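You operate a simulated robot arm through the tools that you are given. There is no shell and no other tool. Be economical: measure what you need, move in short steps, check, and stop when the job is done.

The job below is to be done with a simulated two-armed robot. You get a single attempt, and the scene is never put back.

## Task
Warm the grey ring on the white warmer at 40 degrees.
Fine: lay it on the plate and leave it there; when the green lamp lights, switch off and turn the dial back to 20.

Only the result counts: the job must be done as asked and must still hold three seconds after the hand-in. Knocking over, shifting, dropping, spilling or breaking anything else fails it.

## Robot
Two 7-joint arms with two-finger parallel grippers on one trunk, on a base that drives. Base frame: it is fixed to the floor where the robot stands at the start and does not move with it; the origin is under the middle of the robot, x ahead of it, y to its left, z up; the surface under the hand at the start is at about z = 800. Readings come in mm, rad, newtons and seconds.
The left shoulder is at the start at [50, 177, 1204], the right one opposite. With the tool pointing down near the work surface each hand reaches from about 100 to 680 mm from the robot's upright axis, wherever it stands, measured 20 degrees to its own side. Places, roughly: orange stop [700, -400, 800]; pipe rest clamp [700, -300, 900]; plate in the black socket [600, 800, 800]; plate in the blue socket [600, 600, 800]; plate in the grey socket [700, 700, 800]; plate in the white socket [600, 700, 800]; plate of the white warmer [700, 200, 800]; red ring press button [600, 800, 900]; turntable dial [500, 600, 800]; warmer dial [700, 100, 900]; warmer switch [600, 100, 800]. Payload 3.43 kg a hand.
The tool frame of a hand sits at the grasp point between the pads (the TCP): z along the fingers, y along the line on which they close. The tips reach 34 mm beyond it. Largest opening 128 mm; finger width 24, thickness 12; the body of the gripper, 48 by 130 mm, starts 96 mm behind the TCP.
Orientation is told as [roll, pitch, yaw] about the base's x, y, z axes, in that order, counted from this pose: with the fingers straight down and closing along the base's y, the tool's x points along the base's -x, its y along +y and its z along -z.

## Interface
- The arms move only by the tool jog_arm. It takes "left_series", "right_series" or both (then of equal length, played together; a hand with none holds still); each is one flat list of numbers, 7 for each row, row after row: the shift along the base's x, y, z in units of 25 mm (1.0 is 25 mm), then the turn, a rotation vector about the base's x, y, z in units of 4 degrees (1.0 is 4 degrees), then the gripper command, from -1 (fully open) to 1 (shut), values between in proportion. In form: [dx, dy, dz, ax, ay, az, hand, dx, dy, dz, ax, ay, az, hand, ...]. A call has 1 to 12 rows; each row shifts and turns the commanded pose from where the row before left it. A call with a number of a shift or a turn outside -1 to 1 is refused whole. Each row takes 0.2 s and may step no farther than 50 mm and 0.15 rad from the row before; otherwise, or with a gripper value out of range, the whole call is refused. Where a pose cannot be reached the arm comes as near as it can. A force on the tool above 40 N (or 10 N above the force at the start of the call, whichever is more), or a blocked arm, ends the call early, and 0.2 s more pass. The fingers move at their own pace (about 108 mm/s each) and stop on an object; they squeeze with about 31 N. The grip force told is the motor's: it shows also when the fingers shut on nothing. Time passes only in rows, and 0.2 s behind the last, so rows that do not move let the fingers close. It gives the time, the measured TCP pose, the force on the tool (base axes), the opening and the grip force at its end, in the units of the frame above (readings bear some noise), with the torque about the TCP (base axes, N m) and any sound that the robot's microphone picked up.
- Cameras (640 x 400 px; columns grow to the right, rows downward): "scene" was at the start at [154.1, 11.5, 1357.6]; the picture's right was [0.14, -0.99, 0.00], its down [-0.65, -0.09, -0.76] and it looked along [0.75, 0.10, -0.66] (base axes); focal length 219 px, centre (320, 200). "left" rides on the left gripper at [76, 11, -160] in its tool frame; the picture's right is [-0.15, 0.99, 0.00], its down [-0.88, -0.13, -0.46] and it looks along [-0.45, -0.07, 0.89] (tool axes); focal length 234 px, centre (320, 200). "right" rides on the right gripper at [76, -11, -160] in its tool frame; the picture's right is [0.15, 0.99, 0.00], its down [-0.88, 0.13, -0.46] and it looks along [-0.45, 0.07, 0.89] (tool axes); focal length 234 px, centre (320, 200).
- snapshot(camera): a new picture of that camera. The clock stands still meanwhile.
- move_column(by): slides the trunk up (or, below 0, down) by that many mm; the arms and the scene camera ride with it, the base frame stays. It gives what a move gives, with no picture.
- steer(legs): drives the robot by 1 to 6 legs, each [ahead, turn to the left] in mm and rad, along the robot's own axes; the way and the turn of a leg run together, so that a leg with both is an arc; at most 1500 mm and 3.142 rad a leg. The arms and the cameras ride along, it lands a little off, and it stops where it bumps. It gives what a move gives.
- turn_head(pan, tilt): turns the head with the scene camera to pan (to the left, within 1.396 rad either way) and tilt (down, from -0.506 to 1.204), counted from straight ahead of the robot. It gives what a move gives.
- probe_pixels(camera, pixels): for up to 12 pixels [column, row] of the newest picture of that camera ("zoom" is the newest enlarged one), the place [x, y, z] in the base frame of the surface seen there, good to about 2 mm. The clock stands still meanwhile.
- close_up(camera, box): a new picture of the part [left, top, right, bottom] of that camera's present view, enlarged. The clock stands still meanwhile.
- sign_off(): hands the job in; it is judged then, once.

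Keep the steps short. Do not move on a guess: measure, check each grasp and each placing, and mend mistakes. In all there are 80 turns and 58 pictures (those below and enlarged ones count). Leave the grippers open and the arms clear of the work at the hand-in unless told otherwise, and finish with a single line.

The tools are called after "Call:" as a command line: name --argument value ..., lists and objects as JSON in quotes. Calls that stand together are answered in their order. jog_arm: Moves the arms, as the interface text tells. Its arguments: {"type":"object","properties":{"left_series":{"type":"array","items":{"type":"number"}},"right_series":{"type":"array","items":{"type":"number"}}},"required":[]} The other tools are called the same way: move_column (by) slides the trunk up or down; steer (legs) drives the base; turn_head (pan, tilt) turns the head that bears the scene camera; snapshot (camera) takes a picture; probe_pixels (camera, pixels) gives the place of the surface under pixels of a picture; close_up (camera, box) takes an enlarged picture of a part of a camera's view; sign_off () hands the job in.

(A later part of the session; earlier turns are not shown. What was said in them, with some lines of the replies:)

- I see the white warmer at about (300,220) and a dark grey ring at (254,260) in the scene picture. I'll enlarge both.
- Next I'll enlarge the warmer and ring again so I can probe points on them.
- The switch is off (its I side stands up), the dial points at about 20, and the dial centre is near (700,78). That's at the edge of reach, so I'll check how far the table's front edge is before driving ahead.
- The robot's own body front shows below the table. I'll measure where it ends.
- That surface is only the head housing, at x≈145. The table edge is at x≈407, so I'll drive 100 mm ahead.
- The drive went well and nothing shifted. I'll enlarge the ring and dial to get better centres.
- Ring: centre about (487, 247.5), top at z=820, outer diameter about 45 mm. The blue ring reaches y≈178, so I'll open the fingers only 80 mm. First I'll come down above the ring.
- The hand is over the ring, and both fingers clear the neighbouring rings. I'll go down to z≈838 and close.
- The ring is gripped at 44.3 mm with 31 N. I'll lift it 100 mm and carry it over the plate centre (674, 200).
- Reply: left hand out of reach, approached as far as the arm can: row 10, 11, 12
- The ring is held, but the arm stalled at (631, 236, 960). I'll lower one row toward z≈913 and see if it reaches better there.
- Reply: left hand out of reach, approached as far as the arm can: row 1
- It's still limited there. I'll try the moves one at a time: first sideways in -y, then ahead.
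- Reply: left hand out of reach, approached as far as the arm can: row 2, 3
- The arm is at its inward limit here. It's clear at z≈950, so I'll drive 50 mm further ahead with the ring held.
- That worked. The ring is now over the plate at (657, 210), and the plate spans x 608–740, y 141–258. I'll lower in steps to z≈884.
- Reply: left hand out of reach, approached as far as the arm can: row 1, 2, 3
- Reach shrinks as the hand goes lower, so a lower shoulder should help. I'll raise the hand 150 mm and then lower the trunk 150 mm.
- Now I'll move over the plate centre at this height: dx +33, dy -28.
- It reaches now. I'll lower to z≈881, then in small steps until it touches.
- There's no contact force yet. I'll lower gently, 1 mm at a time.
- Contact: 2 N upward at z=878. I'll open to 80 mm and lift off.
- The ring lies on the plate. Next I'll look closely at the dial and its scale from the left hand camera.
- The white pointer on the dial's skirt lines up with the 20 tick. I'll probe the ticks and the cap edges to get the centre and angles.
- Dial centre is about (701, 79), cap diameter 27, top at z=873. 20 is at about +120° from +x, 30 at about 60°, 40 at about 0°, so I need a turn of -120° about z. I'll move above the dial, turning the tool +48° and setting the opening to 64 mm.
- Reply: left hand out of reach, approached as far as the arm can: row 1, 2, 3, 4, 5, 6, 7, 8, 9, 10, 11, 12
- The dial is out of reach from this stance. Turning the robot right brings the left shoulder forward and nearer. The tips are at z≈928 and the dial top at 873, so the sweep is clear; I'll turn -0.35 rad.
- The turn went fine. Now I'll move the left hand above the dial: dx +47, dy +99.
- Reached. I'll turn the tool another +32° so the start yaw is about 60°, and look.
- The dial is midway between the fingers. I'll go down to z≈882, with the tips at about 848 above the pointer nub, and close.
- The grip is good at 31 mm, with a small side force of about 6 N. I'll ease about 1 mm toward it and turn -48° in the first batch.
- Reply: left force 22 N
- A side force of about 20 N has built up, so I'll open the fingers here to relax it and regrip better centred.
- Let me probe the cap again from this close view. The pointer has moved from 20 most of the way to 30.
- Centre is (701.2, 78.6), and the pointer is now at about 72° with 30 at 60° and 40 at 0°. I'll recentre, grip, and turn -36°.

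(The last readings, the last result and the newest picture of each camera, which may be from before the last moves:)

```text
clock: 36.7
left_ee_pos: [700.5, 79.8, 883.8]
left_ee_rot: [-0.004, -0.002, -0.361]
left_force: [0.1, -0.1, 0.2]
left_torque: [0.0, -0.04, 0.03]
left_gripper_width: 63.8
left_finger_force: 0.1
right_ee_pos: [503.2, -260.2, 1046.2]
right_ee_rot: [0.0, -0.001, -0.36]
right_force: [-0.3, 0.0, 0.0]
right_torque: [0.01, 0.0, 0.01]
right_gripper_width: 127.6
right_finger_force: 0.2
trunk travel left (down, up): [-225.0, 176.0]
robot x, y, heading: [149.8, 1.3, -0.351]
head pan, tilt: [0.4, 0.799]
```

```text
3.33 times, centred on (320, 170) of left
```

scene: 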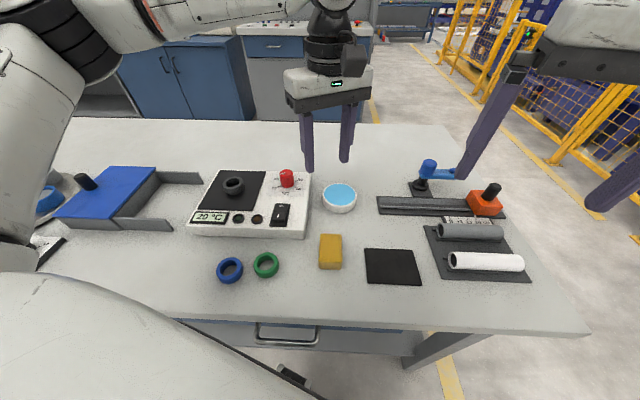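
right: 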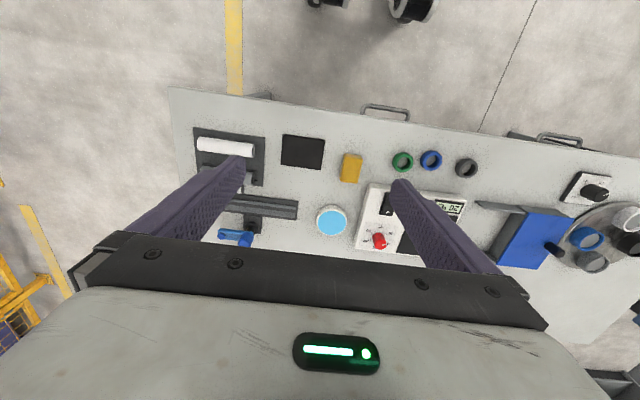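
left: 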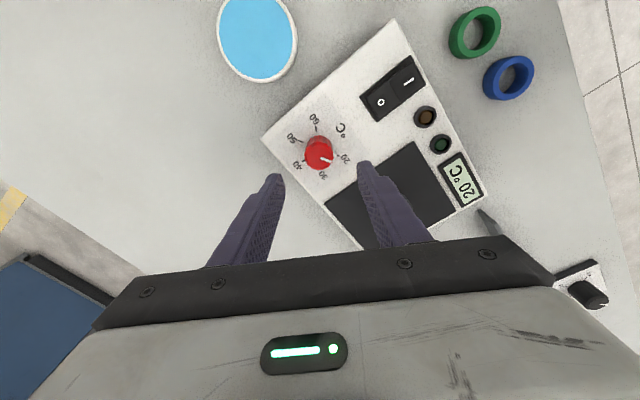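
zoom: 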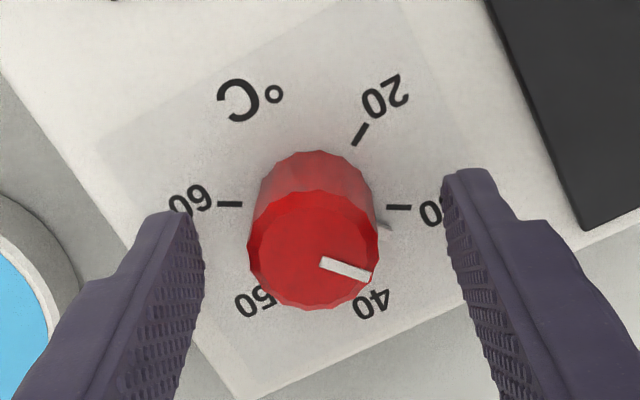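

The pointer followed and is now at about 36°. I'll regrip and turn another -36° to reach 40.

Call:
jog_arm --left_series '[0.02, -0.03, 0, 0, 0, 0, 0, 0, 0, 0, 0, 0, 0, 0.9, 0, 0, 0, 0, 0, 0, 0.9, 0, 0, 0, 0, 0, -1, 0.9, 0, 0, 0, 0, 0, -1, 0.9, 0, 0, 0, 0, 0, -1, 0.9, 0, 0, 0, 0, 0, -1, 0.9, 0, 0, 0, 0, 0, -1, 0.9, 0, 0, 0, 0, 0, -1, 0.9, 0, 0, 0, 0, 0, -1, 0.9, 0, 0, 0, 0, 0, -1, 0.9, 0, 0, 0, 0, 0, -1, 0.9]'

Call:
jog_arm --left_series '[0, 0, 0, 0, 0, 0, 0, 0, 0, 0, 0, 0, 0, 0, 0, 0, 0, 0, 0, 0, 0]'

Call:
close_up --camera "left" --box '[240, 110, 400, 230]'

```text
clock: 39.3
left_ee_pos: [701.6, 77.2, 884.8]
left_ee_rot: [-0.003, 0.001, -0.987]
left_force: [-12.8, -5.4, -1.0]
left_torque: [-0.26, -0.37, -0.02]
left_gripper_width: 31.3
left_finger_force: 45.3
right_ee_pos: [502.7, -260.8, 1046.3]
right_ee_rot: [0.002, -0.003, -0.36]
right_force: [-0.2, 0.9, 0.0]
right_torque: [0.0, -0.03, 0.02]
right_gripper_width: 128.1
right_finger_force: 0.1
trunk travel left (down, up): [-225.0, 176.0]
robot x, y, heading: [146.3, 0.1, -0.355]
head pan, tilt: [0.4, 0.799]
```

```text
clock: 40.1
left_ee_pos: [702.4, 77.9, 884.2]
left_ee_rot: [-0.003, -0.001, -0.987]
left_force: [0.9, -0.5, 0.0]
left_torque: [0.0, -0.03, 0.0]
left_gripper_width: 64.3
left_finger_force: 0.0
right_ee_pos: [502.4, -262.6, 1046.0]
right_ee_rot: [0.0, 0.0, -0.36]
right_force: [-0.2, -0.8, -0.9]
right_torque: [0.01, 0.01, 0.0]
right_gripper_width: 127.9
right_finger_force: 0.0
trunk travel left (down, up): [-225.0, 176.0]
robot x, y, heading: [147.3, 1.0, -0.357]
head pan, tilt: [0.4, 0.799]
```

```text
3.33 times, centred on (320, 170) of left
```

zoom: 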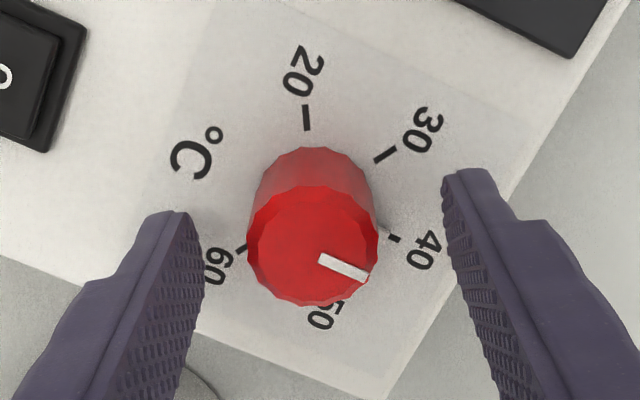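

The pointer seems to meet the 40 tick at about (394,238). I'll measure it.

Call:
probe_pixels --camera "zoom" --pixels '[[323, 260], [365, 277], [394, 239], [384, 231], [380, 229], [305, 118], [385, 154], [242, 248], [313, 190], [313, 300], [252, 250], [374, 250]]'

```text
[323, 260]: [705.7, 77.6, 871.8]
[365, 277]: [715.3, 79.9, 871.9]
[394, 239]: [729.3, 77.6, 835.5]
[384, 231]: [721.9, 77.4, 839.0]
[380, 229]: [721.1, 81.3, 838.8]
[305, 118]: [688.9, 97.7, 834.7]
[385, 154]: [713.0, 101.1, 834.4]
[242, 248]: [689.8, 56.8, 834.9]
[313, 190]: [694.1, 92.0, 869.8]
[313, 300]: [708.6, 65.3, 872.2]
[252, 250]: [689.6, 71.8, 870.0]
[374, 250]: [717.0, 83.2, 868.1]
```

It's within a few degrees. I'll lift off and check from above.

Call:
jog_arm --left_series '[0, 0, 0.9, 0, 0, 0, 0, 0, 0, 0.9, 0, 0, 0, 0, 0, 0, 0.9, 0, 0, 0, 0, 0, 0, 0.9, 0, 0, 0, 0]'

Call:
close_up --camera "left" --box '[260, 100, 380, 190]'

Call:
close_up --camera "scene" --box '[180, 130, 340, 250]'

```text
clock: 41.1
left_ee_pos: [702.6, 78.9, 979.6]
left_ee_rot: [-0.004, -0.003, -0.988]
left_force: [-0.6, 0.8, 0.7]
left_torque: [-0.01, -0.03, -0.01]
left_gripper_width: 63.9
left_finger_force: 0.0
right_ee_pos: [503.6, -261.2, 1045.4]
right_ee_rot: [0.0, 0.001, -0.36]
right_force: [0.0, -0.1, -0.3]
right_torque: [0.03, -0.03, 0.03]
right_gripper_width: 128.0
right_finger_force: 0.0
trunk travel left (down, up): [-225.0, 176.0]
robot x, y, heading: [150.6, 0.9, -0.359]
head pan, tilt: [0.4, 0.799]
```

```text
4.44 times, centred on (320, 145) of left
```

zoom: 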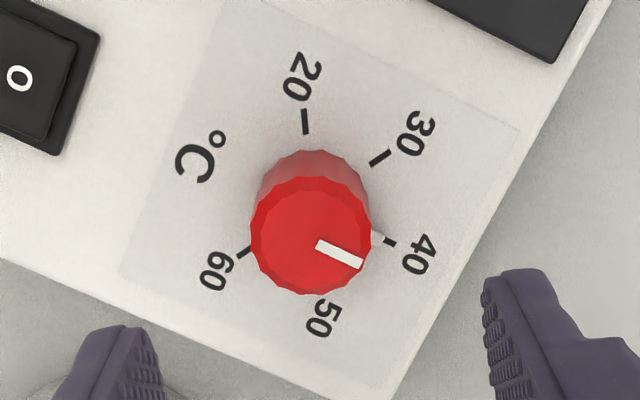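

```text
3.33 times, centred on (260, 190) of scene
```

zoom: 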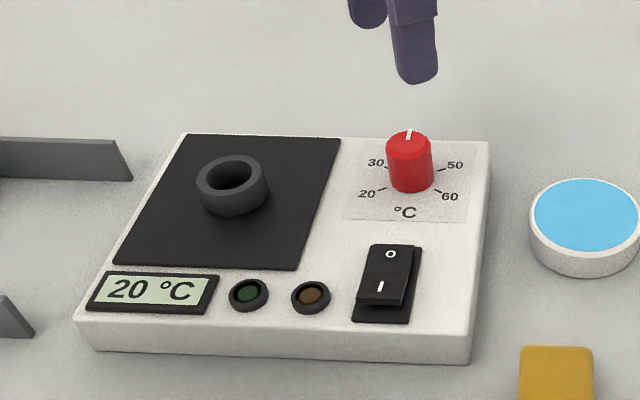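

The dial is at 40. Next is the switch: I'll probe its shape in this picture.

Call:
probe_pixels --camera "zoom" --pixels '[[390, 248], [388, 265], [386, 275], [381, 287], [379, 300], [378, 310], [377, 318], [362, 288], [402, 290], [355, 318], [405, 320], [372, 250]]'

```text
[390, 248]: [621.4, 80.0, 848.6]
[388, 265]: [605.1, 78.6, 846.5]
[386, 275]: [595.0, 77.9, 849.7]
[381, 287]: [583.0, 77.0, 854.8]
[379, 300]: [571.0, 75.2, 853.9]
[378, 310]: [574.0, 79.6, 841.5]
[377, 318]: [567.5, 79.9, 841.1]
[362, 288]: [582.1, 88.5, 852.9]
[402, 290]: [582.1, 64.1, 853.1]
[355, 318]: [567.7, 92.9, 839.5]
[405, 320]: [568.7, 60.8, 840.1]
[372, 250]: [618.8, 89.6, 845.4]
```

The rocker spans x 573–622. The I end is at about (580, 77) with top z≈854. I'll close the fingers, move over it and turn to a neutral yaw.

Call:
jog_arm --left_series '[-0.49, 0, 0, 0, 0, 1, 1, -0.49, 0, 0, 0, 0, 1, 1, -0.49, 0, 0, 0, 0, 1, 1, -0.49, 0, 0, 0, 0, 1, 1, -0.49, 0, 0, 0, 0, 1, 1, -0.49, 0, 0, 0, 0, 1, 1, -0.49, 0, 0, 0, 0, 1, 1, -0.49, 0, 0, 0, 0, 1, 1, -0.49, 0, 0, 0, 0, 1, 1, -0.49, -0.08, 0, 0, 0, 1, 1, 0, 0, -1, 0, 0, 0, 1, 0, 0, -1, 0, 0, 0, 1]'

Call:
snapshot --camera "left"

```text
clock: 43.7
left_ee_pos: [579.0, 75.4, 922.8]
left_ee_rot: [-0.003, -0.001, -0.287]
left_force: [0.2, 0.5, -0.6]
left_torque: [-0.02, -0.01, -0.03]
left_gripper_width: 0.2
left_finger_force: 30.9
right_ee_pos: [501.7, -260.5, 1045.5]
right_ee_rot: [0.0, 0.001, -0.361]
right_force: [0.9, -1.1, -0.2]
right_torque: [0.0, 0.0, 0.01]
right_gripper_width: 128.3
right_finger_force: 0.0
trunk travel left (down, up): [-225.0, 176.0]
robot x, y, heading: [146.4, -0.3, -0.35]
head pan, tilt: [0.4, 0.799]
```

```text
26 pictures are left
```

left: 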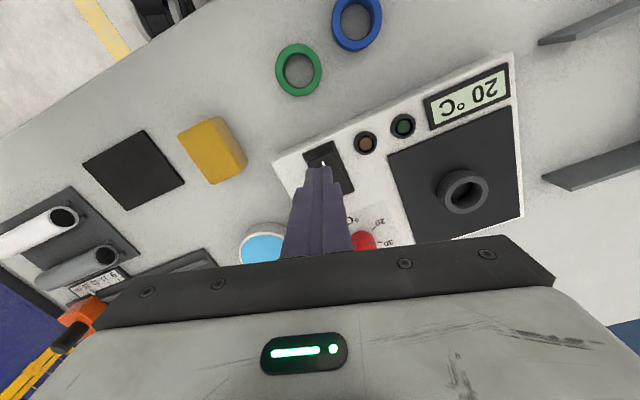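

The hand is over the I end. I'll press down slowly.

Call:
jog_arm --left_series '[0.04, 0.04, -0.65, 0, 0, 0, 1, 0, 0, -0.65, 0, 0, 0, 1, 0, 0, -0.1, 0, 0, 0, 1, 0, 0, -0.1, 0, 0, 0, 1, 0, 0, -0.1, 0, 0, 0, 1, 0, 0, 0, 0, 0, 0, 1]'

```text
clock: 45.1
left_ee_pos: [581.4, 77.3, 883.2]
left_ee_rot: [-0.003, -0.003, -0.291]
left_force: [0.0, -0.6, -1.1]
left_torque: [0.0, 0.0, -0.01]
left_gripper_width: 0.0
left_finger_force: 31.4
right_ee_pos: [502.2, -261.6, 1046.0]
right_ee_rot: [0.0, 0.0, -0.358]
right_force: [0.7, 0.1, -0.2]
right_torque: [0.0, -0.02, -0.03]
right_gripper_width: 128.1
right_finger_force: 0.0
trunk travel left (down, up): [-225.0, 176.0]
robot x, y, heading: [149.7, -0.9, -0.359]
head pan, tilt: [0.4, 0.799]
```

No force now. I'll check whether the rocker has tipped.

Call:
close_up --camera "scene" --box '[180, 130, 340, 250]'

```text
3.33 times, centred on (260, 190) of scene
```

zoom: 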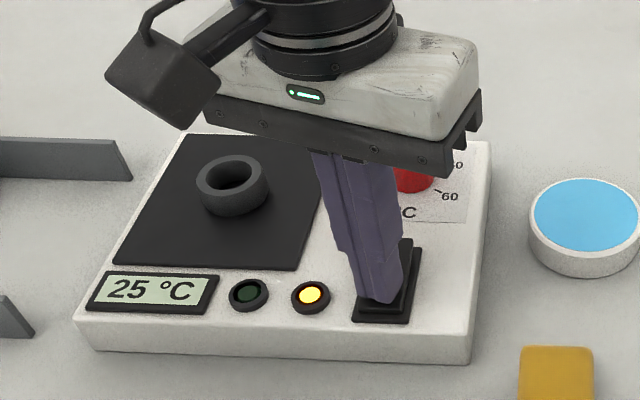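

It's on: amber lamp lit, display at 25 °C. I'll lift clear and move above the O end, then watch for the green lamp.

Call:
jog_arm --left_series '[0, 0, 1, 0, 0, 0, 1, 0.66, 0, 0.8, 0, 0, 0, 1, 0.66, 0, 0, 0, 0, 0, 1]'

Call:
close_up --camera "scene" --box '[180, 130, 340, 250]'

```text
clock: 45.9
left_ee_pos: [615.8, 75.2, 929.2]
left_ee_rot: [-0.004, -0.001, -0.291]
left_force: [-0.4, 0.5, -0.6]
left_torque: [-0.03, 0.02, 0.01]
left_gripper_width: 0.0
left_finger_force: 31.1
right_ee_pos: [503.0, -261.6, 1045.9]
right_ee_rot: [-0.001, 0.0, -0.361]
right_force: [-0.2, 0.4, 0.0]
right_torque: [0.03, 0.03, -0.03]
right_gripper_width: 127.6
right_finger_force: 0.1
trunk travel left (down, up): [-225.0, 176.0]
robot x, y, heading: [147.6, -0.3, -0.358]
head pan, tilt: [0.4, 0.799]
```

```text
3.33 times, centred on (260, 190) of scene
```

zoom: 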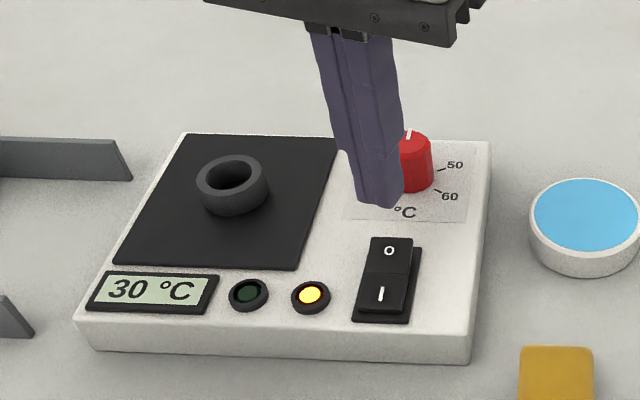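

Display is at 30 °C and rising. The rocker's O end now stands up. I'll wait about 2 s.

Call:
jog_arm --left_series '[0, 0, 0, 0, 0, 0, 1, 0, 0, 0, 0, 0, 0, 1, 0, 0, 0, 0, 0, 0, 1, 0, 0, 0, 0, 0, 0, 1, 0, 0, 0, 0, 0, 0, 1, 0, 0, 0, 0, 0, 0, 1, 0, 0, 0, 0, 0, 0, 1, 0, 0, 0, 0, 0, 0, 1, 0, 0, 0, 0, 0, 0, 1, 0, 0, 0, 0, 0, 0, 1]'

Call:
close_up --camera "scene" --box '[180, 130, 340, 250]'

```text
clock: 48.1
left_ee_pos: [616.1, 78.2, 927.9]
left_ee_rot: [-0.005, -0.002, -0.29]
left_force: [-0.3, -0.6, -0.5]
left_torque: [0.0, 0.0, -0.01]
left_gripper_width: 0.1
left_finger_force: 31.1
right_ee_pos: [503.3, -262.1, 1046.4]
right_ee_rot: [0.001, 0.0, -0.359]
right_force: [-0.8, 0.4, -0.6]
right_torque: [0.01, 0.01, 0.03]
right_gripper_width: 127.8
right_finger_force: 0.1
trunk travel left (down, up): [-225.0, 176.0]
robot x, y, heading: [149.7, 1.5, -0.355]
head pan, tilt: [0.4, 0.799]
```

```text
3.33 times, centred on (260, 190) of scene
```

zoom: 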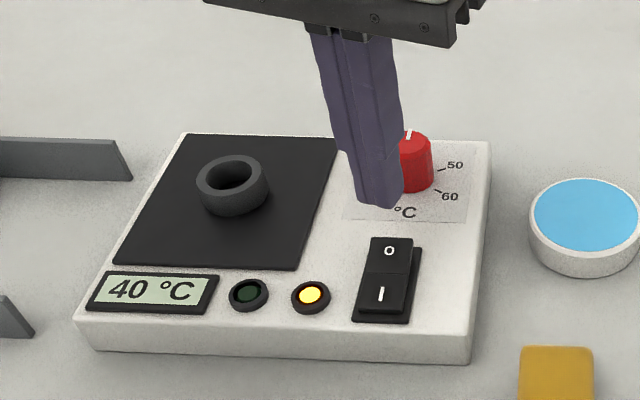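

Display is at 40 °C but the green lamp is still dark. I'll wait another 2.4 s.

Call:
jog_arm --left_series '[0, 0, 0, 0, 0, 0, 1, 0, 0, 0, 0, 0, 0, 1, 0, 0, 0, 0, 0, 0, 1, 0, 0, 0, 0, 0, 0, 1, 0, 0, 0, 0, 0, 0, 1, 0, 0, 0, 0, 0, 0, 1, 0, 0, 0, 0, 0, 0, 1, 0, 0, 0, 0, 0, 0, 1, 0, 0, 0, 0, 0, 0, 1, 0, 0, 0, 0, 0, 0, 1, 0, 0, 0, 0, 0, 0, 1, 0, 0, 0, 0, 0, 0, 1]'

Call:
close_up --camera "scene" --box '[180, 130, 340, 250]'

```text
clock: 50.7
left_ee_pos: [615.6, 78.5, 928.5]
left_ee_rot: [-0.003, -0.001, -0.292]
left_force: [0.7, 0.0, 0.7]
left_torque: [0.02, -0.01, -0.01]
left_gripper_width: 0.0
left_finger_force: 30.5
right_ee_pos: [502.9, -262.2, 1046.8]
right_ee_rot: [-0.001, 0.001, -0.361]
right_force: [0.2, 0.8, 0.3]
right_torque: [0.0, 0.05, -0.02]
right_gripper_width: 127.9
right_finger_force: 0.0
trunk travel left (down, up): [-225.0, 176.0]
robot x, y, heading: [149.3, 0.7, -0.355]
head pan, tilt: [0.4, 0.799]
```

```text
3.33 times, centred on (260, 190) of scene
```

zoom: 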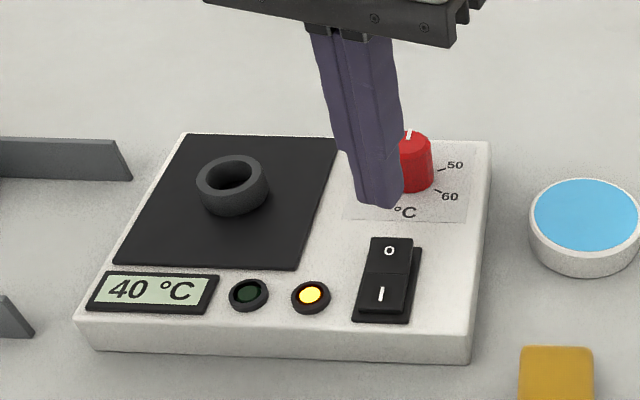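

Still amber, so the ring is presumably warming through. I'll wait about 5 s more.

Call:
jog_arm --left_series '[0, 0, 0, 0, 0, 0, 1, 0, 0, 0, 0, 0, 0, 1, 0, 0, 0, 0, 0, 0, 1, 0, 0, 0, 0, 0, 0, 1, 0, 0, 0, 0, 0, 0, 1, 0, 0, 0, 0, 0, 0, 1, 0, 0, 0, 0, 0, 0, 1, 0, 0, 0, 0, 0, 0, 1, 0, 0, 0, 0, 0, 0, 1, 0, 0, 0, 0, 0, 0, 1, 0, 0, 0, 0, 0, 0, 1, 0, 0, 0, 0, 0, 0, 1]'

Call:
jog_arm --left_series '[0, 0, 0, 0, 0, 0, 1, 0, 0, 0, 0, 0, 0, 1, 0, 0, 0, 0, 0, 0, 1, 0, 0, 0, 0, 0, 0, 1, 0, 0, 0, 0, 0, 0, 1, 0, 0, 0, 0, 0, 0, 1, 0, 0, 0, 0, 0, 0, 1, 0, 0, 0, 0, 0, 0, 1, 0, 0, 0, 0, 0, 0, 1, 0, 0, 0, 0, 0, 0, 1, 0, 0, 0, 0, 0, 0, 1, 0, 0, 0, 0, 0, 0, 1]'

Call:
close_up --camera "scene" --box '[180, 130, 340, 250]'

```text
clock: 53.3
left_ee_pos: [615.5, 78.0, 929.1]
left_ee_rot: [-0.003, -0.002, -0.292]
left_force: [-0.1, 0.5, 0.8]
left_torque: [0.01, -0.02, -0.03]
left_gripper_width: 0.2
left_finger_force: 31.0
right_ee_pos: [502.7, -261.3, 1045.8]
right_ee_rot: [0.0, 0.0, -0.359]
right_force: [-0.6, -0.3, -0.6]
right_torque: [0.01, 0.03, 0.01]
right_gripper_width: 127.9
right_finger_force: 0.0
trunk travel left (down, up): [-225.0, 176.0]
robot x, y, heading: [149.8, 0.6, -0.366]
head pan, tilt: [0.4, 0.799]
```

```text
clock: 55.9
left_ee_pos: [616.7, 76.9, 930.0]
left_ee_rot: [-0.004, -0.001, -0.288]
left_force: [0.3, 0.1, -0.5]
left_torque: [0.03, -0.02, -0.01]
left_gripper_width: 0.1
left_finger_force: 31.2
right_ee_pos: [503.1, -260.7, 1045.9]
right_ee_rot: [-0.001, 0.0, -0.358]
right_force: [0.3, -0.9, 0.9]
right_torque: [-0.01, -0.01, -0.02]
right_gripper_width: 128.1
right_finger_force: 0.1
trunk travel left (down, up): [-225.0, 176.0]
robot x, y, heading: [145.8, 1.5, -0.355]
head pan, tilt: [0.4, 0.799]
```

```text
3.33 times, centred on (260, 190) of scene
```

zoom: 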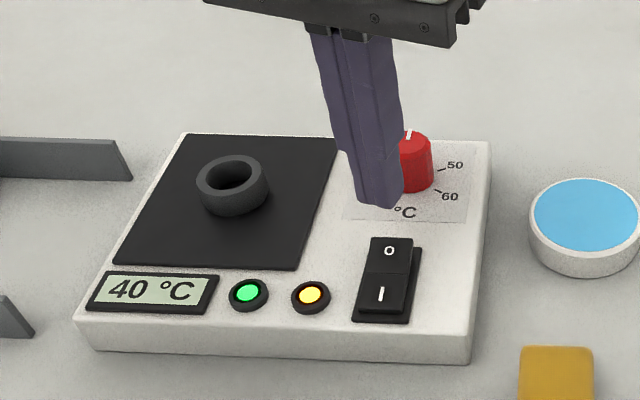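

The green lamp is lit. I'll press the O end at (615, 77) and lift again.

Call:
jog_arm --left_series '[0, 0, -0.8, 0, 0, 0, 1, 0, 0, -0.8, 0, 0, 0, 1, 0, 0, -0.1, 0, 0, 0, 1, 0, 0, -0.1, 0, 0, 0, 1, 0, 0, -0.1, 0, 0, 0, 1, 0, 0, 0, 0, 0, 0, 1, 0, 0, 1, 0, 0, 0, 1, 0, 0, 1, 0, 0, 0, 1, 0, 0, 1, 0, 0, 0, 1, 0, 0, 1, 0, 0, 0, 0]'

Call:
close_up --camera "scene" --box '[180, 130, 340, 250]'

```text
clock: 58.1
left_ee_pos: [614.1, 75.3, 982.4]
left_ee_rot: [-0.004, -0.002, -0.291]
left_force: [0.9, 0.3, 0.5]
left_torque: [-0.01, 0.03, 0.01]
left_gripper_width: 64.1
left_finger_force: 0.0
right_ee_pos: [501.3, -261.0, 1045.1]
right_ee_rot: [0.0, -0.002, -0.358]
right_force: [-1.5, -0.4, -0.2]
right_torque: [0.01, 0.04, -0.05]
right_gripper_width: 128.0
right_finger_force: 0.1
trunk travel left (down, up): [-225.0, 176.0]
robot x, y, heading: [148.5, -2.3, -0.354]
head pan, tilt: [0.4, 0.799]
```

```text
3.33 times, centred on (260, 190) of scene
```

zoom: 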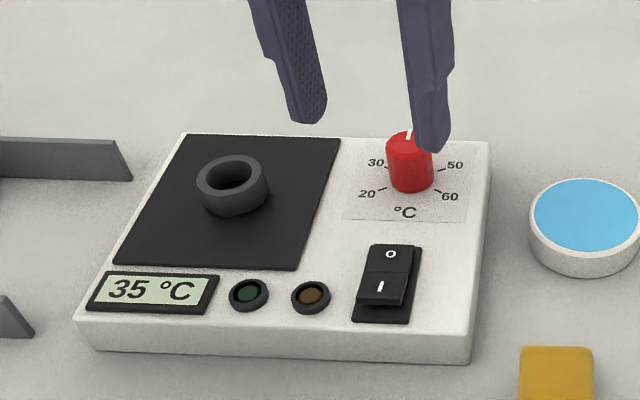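

Switched off: lamps dark and the O end is down. Now the dial must go back +120°. I'll move above it with yaw about -57°.

Call:
jog_arm --left_series '[0.349, 0, 0, 0, 0, -1, 0, 0.349, 0, 0, 0, 0, -1, 0, 0.349, 0, 0, 0, 0, -1, 0, 0.349, 0, 0, 0, 0, -1, 0, 0.349, 0, 0, 0, 0, -1, 0, 0.349, 0, 0, 0, 0, -1, 0, 0.349, 0, 0, 0, 0, -1, 0, 0.349, 0, 0, 0, 0, -1, 0, 0.349, 0, 0, 0, 0, -1, 0, 0.349, 0, 0, 0, 0, -1, 0, 0, 0, 0, 0, 0, 0, 0]'

```text
clock: 60.5
left_ee_pos: [700.7, 77.9, 982.0]
left_ee_rot: [-0.004, -0.002, -0.988]
left_force: [-0.6, -0.1, 0.6]
left_torque: [0.01, 0.03, -0.02]
left_gripper_width: 64.1
left_finger_force: 0.2
right_ee_pos: [502.4, -260.7, 1045.3]
right_ee_rot: [0.0, -0.001, -0.359]
right_force: [-0.1, 0.2, -0.3]
right_torque: [0.0, 0.01, 0.02]
right_gripper_width: 128.1
right_finger_force: 0.0
trunk travel left (down, up): [-225.0, 176.0]
robot x, y, heading: [148.6, -2.7, -0.354]
head pan, tilt: [0.4, 0.799]
```

I'll go down to z≈884, grip, turn +20° as a first bit, and read the force.

Call:
jog_arm --left_series '[0.02, 0.02, -0.98, 0, 0, 0, 0, 0, 0, -0.98, 0, 0, 0, 0, 0, 0, -0.98, 0, 0, 0, 0, 0, 0, -0.98, 0, 0, 0, 0, 0, 0, 0, 0, 0, 0, 0.9, 0, 0, 0, 0, 0, 0, 0.9, 0, 0, 0, 0, 0, 0, 0.9, 0, 0, 0, 0, 0, 1, 0.9, 0, 0, 0, 0, 0, 1, 0.9, 0, 0, 0, 0, 0, 1, 0.9, 0, 0, 0, 0, 0, 1, 0.9, 0, 0, 0, 0, 0, 1, 0.9]'

Call:
jog_arm --left_series '[0, 0, 0, 0, 0, 1, 0.9, 0, 0, 0, 0, 0, 1, 0.9, 0, 0, 0, 0, 0, 1, 0.9, 0, 0, 0, 0, 0, 1, 0.9, 0, 0, 0, 0, 0, 1, 0.9, 0, 0, 0, 0, 0, 0, 0, 0, 0, 0, 0, 0, 0, 0, 0, 0, 0, 0, 0, 0, 0]'

```text
clock: 63.1
left_ee_pos: [702.2, 77.1, 882.3]
left_ee_rot: [-0.005, 0.002, -0.64]
left_force: [-12.3, -13.4, -19.6]
left_torque: [-0.18, -0.9, 0.01]
left_gripper_width: 31.7
left_finger_force: 45.4
right_ee_pos: [503.3, -262.3, 1045.4]
right_ee_rot: [0.002, 0.0, -0.361]
right_force: [0.3, -0.6, 0.5]
right_torque: [0.01, 0.02, -0.01]
right_gripper_width: 127.9
right_finger_force: 0.0
trunk travel left (down, up): [-225.0, 176.0]
robot x, y, heading: [150.6, -1.0, -0.356]
head pan, tilt: [0.4, 0.799]
```

```text
clock: 64.9
left_ee_pos: [703.1, 77.9, 882.9]
left_ee_rot: [-0.004, -0.004, -0.291]
left_force: [-0.1, 0.9, -0.1]
left_torque: [-0.01, 0.0, -0.02]
left_gripper_width: 64.1
left_finger_force: 0.1
right_ee_pos: [502.7, -260.8, 1045.1]
right_ee_rot: [0.001, 0.0, -0.361]
right_force: [-0.1, 0.9, 1.0]
right_torque: [0.0, 0.04, 0.0]
right_gripper_width: 128.0
right_finger_force: 0.0
trunk travel left (down, up): [-225.0, 176.0]
robot x, y, heading: [149.1, -1.0, -0.356]
head pan, tilt: [0.4, 0.799]
```

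About +40° done. I'll recentre, regrip and turn another +36°, release, and look.

Call:
jog_arm --left_series '[-0.05, 0.02, 0.04, 0, 0, 0, 0, 0, 0, 0, 0, 0, 0, 0.9, 0, 0, 0, 0, 0, 0, 0.9, 0, 0, 0, 0, 0, 1, 0.9, 0, 0, 0, 0, 0, 1, 0.9, 0, 0, 0, 0, 0, 1, 0.9, 0, 0, 0, 0, 0, 1, 0.9, 0, 0, 0, 0, 0, 1, 0.9, 0, 0, 0, 0, 0, 1, 0.9, 0, 0, 0, 0, 0, 1, 0.9, 0, 0, 0, 0, 0, 1, 0.9, 0, 0, 0, 0, 0, 1, 0.9]'

Call:
jog_arm --left_series '[0, 0, 0, 0, 0, 0, 0, 0, 0, 0, 0, 0, 0, 0, 0, 0, 0, 0, 0, 0, 0]'

Call:
close_up --camera "left" --box '[240, 110, 400, 230]'

```text
clock: 67.5
left_ee_pos: [700.6, 77.6, 886.6]
left_ee_rot: [-0.002, -0.005, 0.34]
left_force: [-1.8, -6.8, 7.5]
left_torque: [0.39, 0.57, -0.04]
left_gripper_width: 31.7
left_finger_force: 44.7
right_ee_pos: [502.6, -262.1, 1045.8]
right_ee_rot: [0.004, -0.001, -0.36]
right_force: [0.3, -0.2, 0.6]
right_torque: [0.01, 0.01, -0.01]
right_gripper_width: 128.3
right_finger_force: 0.0
trunk travel left (down, up): [-225.0, 176.0]
robot x, y, heading: [145.5, -0.6, -0.357]
head pan, tilt: [0.4, 0.799]
```

```text
clock: 68.3
left_ee_pos: [701.1, 77.6, 885.0]
left_ee_rot: [-0.005, -0.002, 0.338]
left_force: [0.2, 0.1, 1.0]
left_torque: [0.0, -0.02, 0.0]
left_gripper_width: 64.0
left_finger_force: 0.1
right_ee_pos: [503.9, -261.9, 1045.5]
right_ee_rot: [0.001, 0.0, -0.359]
right_force: [0.8, 0.2, -0.1]
right_torque: [-0.01, -0.01, -0.01]
right_gripper_width: 127.8
right_finger_force: 0.1
trunk travel left (down, up): [-225.0, 176.0]
robot x, y, heading: [151.7, 1.2, -0.356]
head pan, tilt: [0.4, 0.799]
```

```text
3.33 times, centred on (320, 170) of left
```

zoom: 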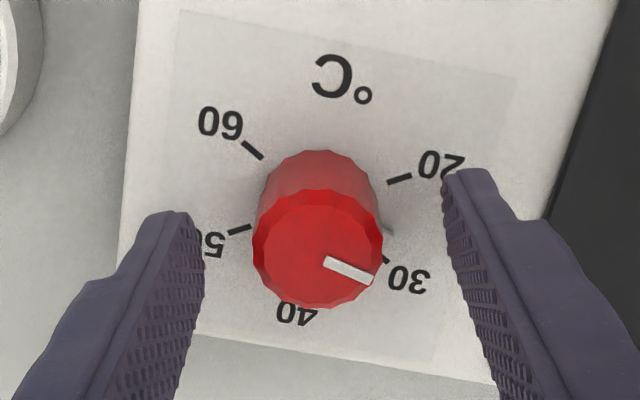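

The pointer is at about 76°, so about 43° remain. I'll turn that much, release, lift a little and look.

Call:
jog_arm --left_series '[0, 0.03, -0.04, 0, 0, 0.75, 0.9, 0, 0, 0, 0, 0, 0, 0.9, 0, 0, 0, 0, 0, 1, 0.9, 0, 0, 0, 0, 0, 1, 0.9, 0, 0, 0, 0, 0, 1, 0.9, 0, 0, 0, 0, 0, 1, 0.9, 0, 0, 0, 0, 0, 1, 0.9, 0, 0, 0, 0, 0, 1, 0.9, 0, 0, 0, 0, 0, 1, 0.9, 0, 0, 0, 0, 0, 1, 0.9, 0, 0, 0, 0, 0, 1, 0.9, 0, 0, 0, 0, 0, 1, 0.9]'

Call:
jog_arm --left_series '[0, 0, 0, 0, 0, 0, 0, 0, 0, 0, 0, 0, 0, 0, 0, 0, 0, 0, 0, 0, 0, 0, 0, 0.9, 0, 0, 0, 0, 0, 0, 0.9, 0, 0, 0, 0, 0, 0, 0.9, 0, 0, 0, 0, 0, 0, 0.9, 0, 0, 0, 0]'

Call:
close_up --camera "left" --box '[260, 100, 380, 190]'

```text
clock: 70.9
left_ee_pos: [700.7, 78.3, 884.8]
left_ee_rot: [-0.004, -0.002, 1.09]
left_force: [1.8, -7.4, 4.9]
left_torque: [0.03, 0.44, -0.02]
left_gripper_width: 31.6
left_finger_force: 45.2
right_ee_pos: [502.7, -261.9, 1045.6]
right_ee_rot: [0.001, 0.002, -0.359]
right_force: [-0.8, -0.2, -0.5]
right_torque: [0.0, -0.03, 0.03]
right_gripper_width: 127.9
right_finger_force: 0.0
trunk travel left (down, up): [-225.0, 176.0]
robot x, y, heading: [147.3, 2.2, -0.356]
head pan, tilt: [0.4, 0.799]
```

```text
clock: 72.5
left_ee_pos: [699.2, 79.1, 973.9]
left_ee_rot: [-0.004, -0.002, 1.09]
left_force: [-0.5, 0.0, -0.1]
left_torque: [0.0, 0.0, 0.01]
left_gripper_width: 64.2
left_finger_force: 0.0
right_ee_pos: [502.5, -260.6, 1046.6]
right_ee_rot: [0.0, 0.0, -0.36]
right_force: [0.0, 0.0, -0.2]
right_torque: [-0.02, -0.02, -0.01]
right_gripper_width: 127.9
right_finger_force: 0.1
trunk travel left (down, up): [-225.0, 176.0]
robot x, y, heading: [149.1, 0.4, -0.354]
head pan, tilt: [0.4, 0.799]
```

```text
4.44 times, centred on (320, 145) of left
```

zoom: 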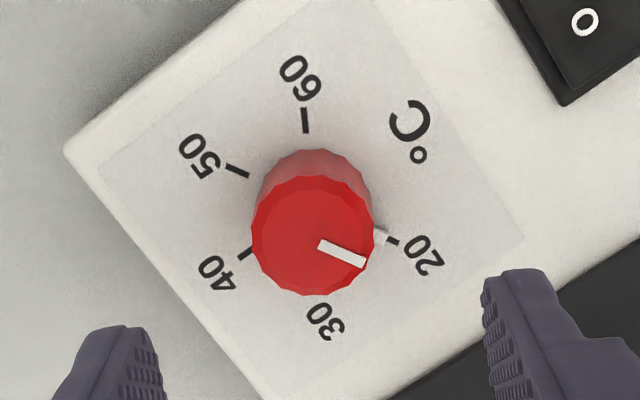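

The pointer is on 20. I'll raise the left hand well clear with the gripper open and take a last look.

Call:
jog_arm --left_series '[0, 0, 1, 0, 0, 0, 0, 0, 0, 1, 0, 0, 0, 0, 0, 0, 1, 0, 0, 0, -1, 0, 0, 1, 0, 0, 0, -1, -0.8, 0, 0, 0, 0, 0, -1, -0.8, 0, 0, 0, 0, 0, -1, -0.8, 0, 0, 0, 0, 0, -1, -0.8, 0, 0, 0, 0, 0, -1, -0.8, 0, 0, 0, 0, 0, -1, -0.8, 0, 0, 0, 0, 0, -1]'

Call:
snapshot --camera "scene"

Call:
close_up --camera "scene" --box '[180, 130, 340, 250]'

```text
clock: 74.7
left_ee_pos: [582.8, 79.3, 1075.5]
left_ee_rot: [-0.006, -0.001, 1.09]
left_force: [-0.1, 0.4, 0.2]
left_torque: [0.02, 0.0, 0.0]
left_gripper_width: 128.2
left_finger_force: 0.0
right_ee_pos: [501.6, -259.7, 1044.9]
right_ee_rot: [0.0, 0.001, -0.358]
right_force: [-0.5, -0.2, 0.5]
right_torque: [-0.03, 0.02, 0.01]
right_gripper_width: 128.3
right_finger_force: 0.0
trunk travel left (down, up): [-225.0, 176.0]
robot x, y, heading: [147.8, -0.7, -0.355]
head pan, tilt: [0.4, 0.799]
```

```text
17 pictures are left
```

scene: 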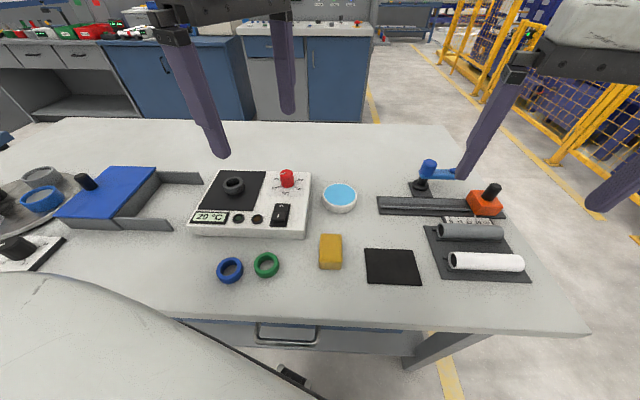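

```text
3.33 times, centred on (260, 190) of scene
```

zoom: 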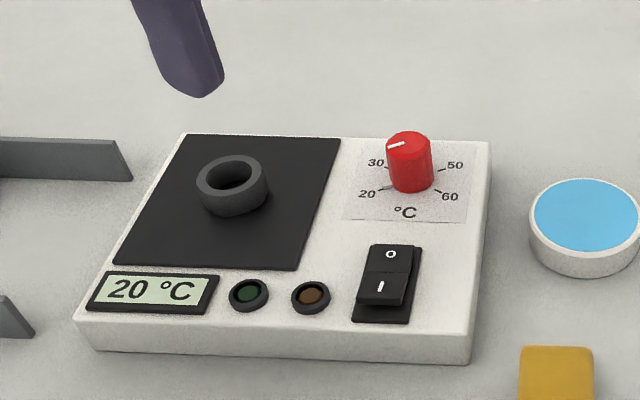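

The ring is on the plate, the switch is off, the dial is at 20, nothing else has moved, and the hands are open and clear. Handing in.

Call:
sign_off

```text
The job is handed in.
```

The grey ring was warmed at 40 °C until the green lamp lit and is still on the plate; the warmer is switched off and its dial is back at 20.
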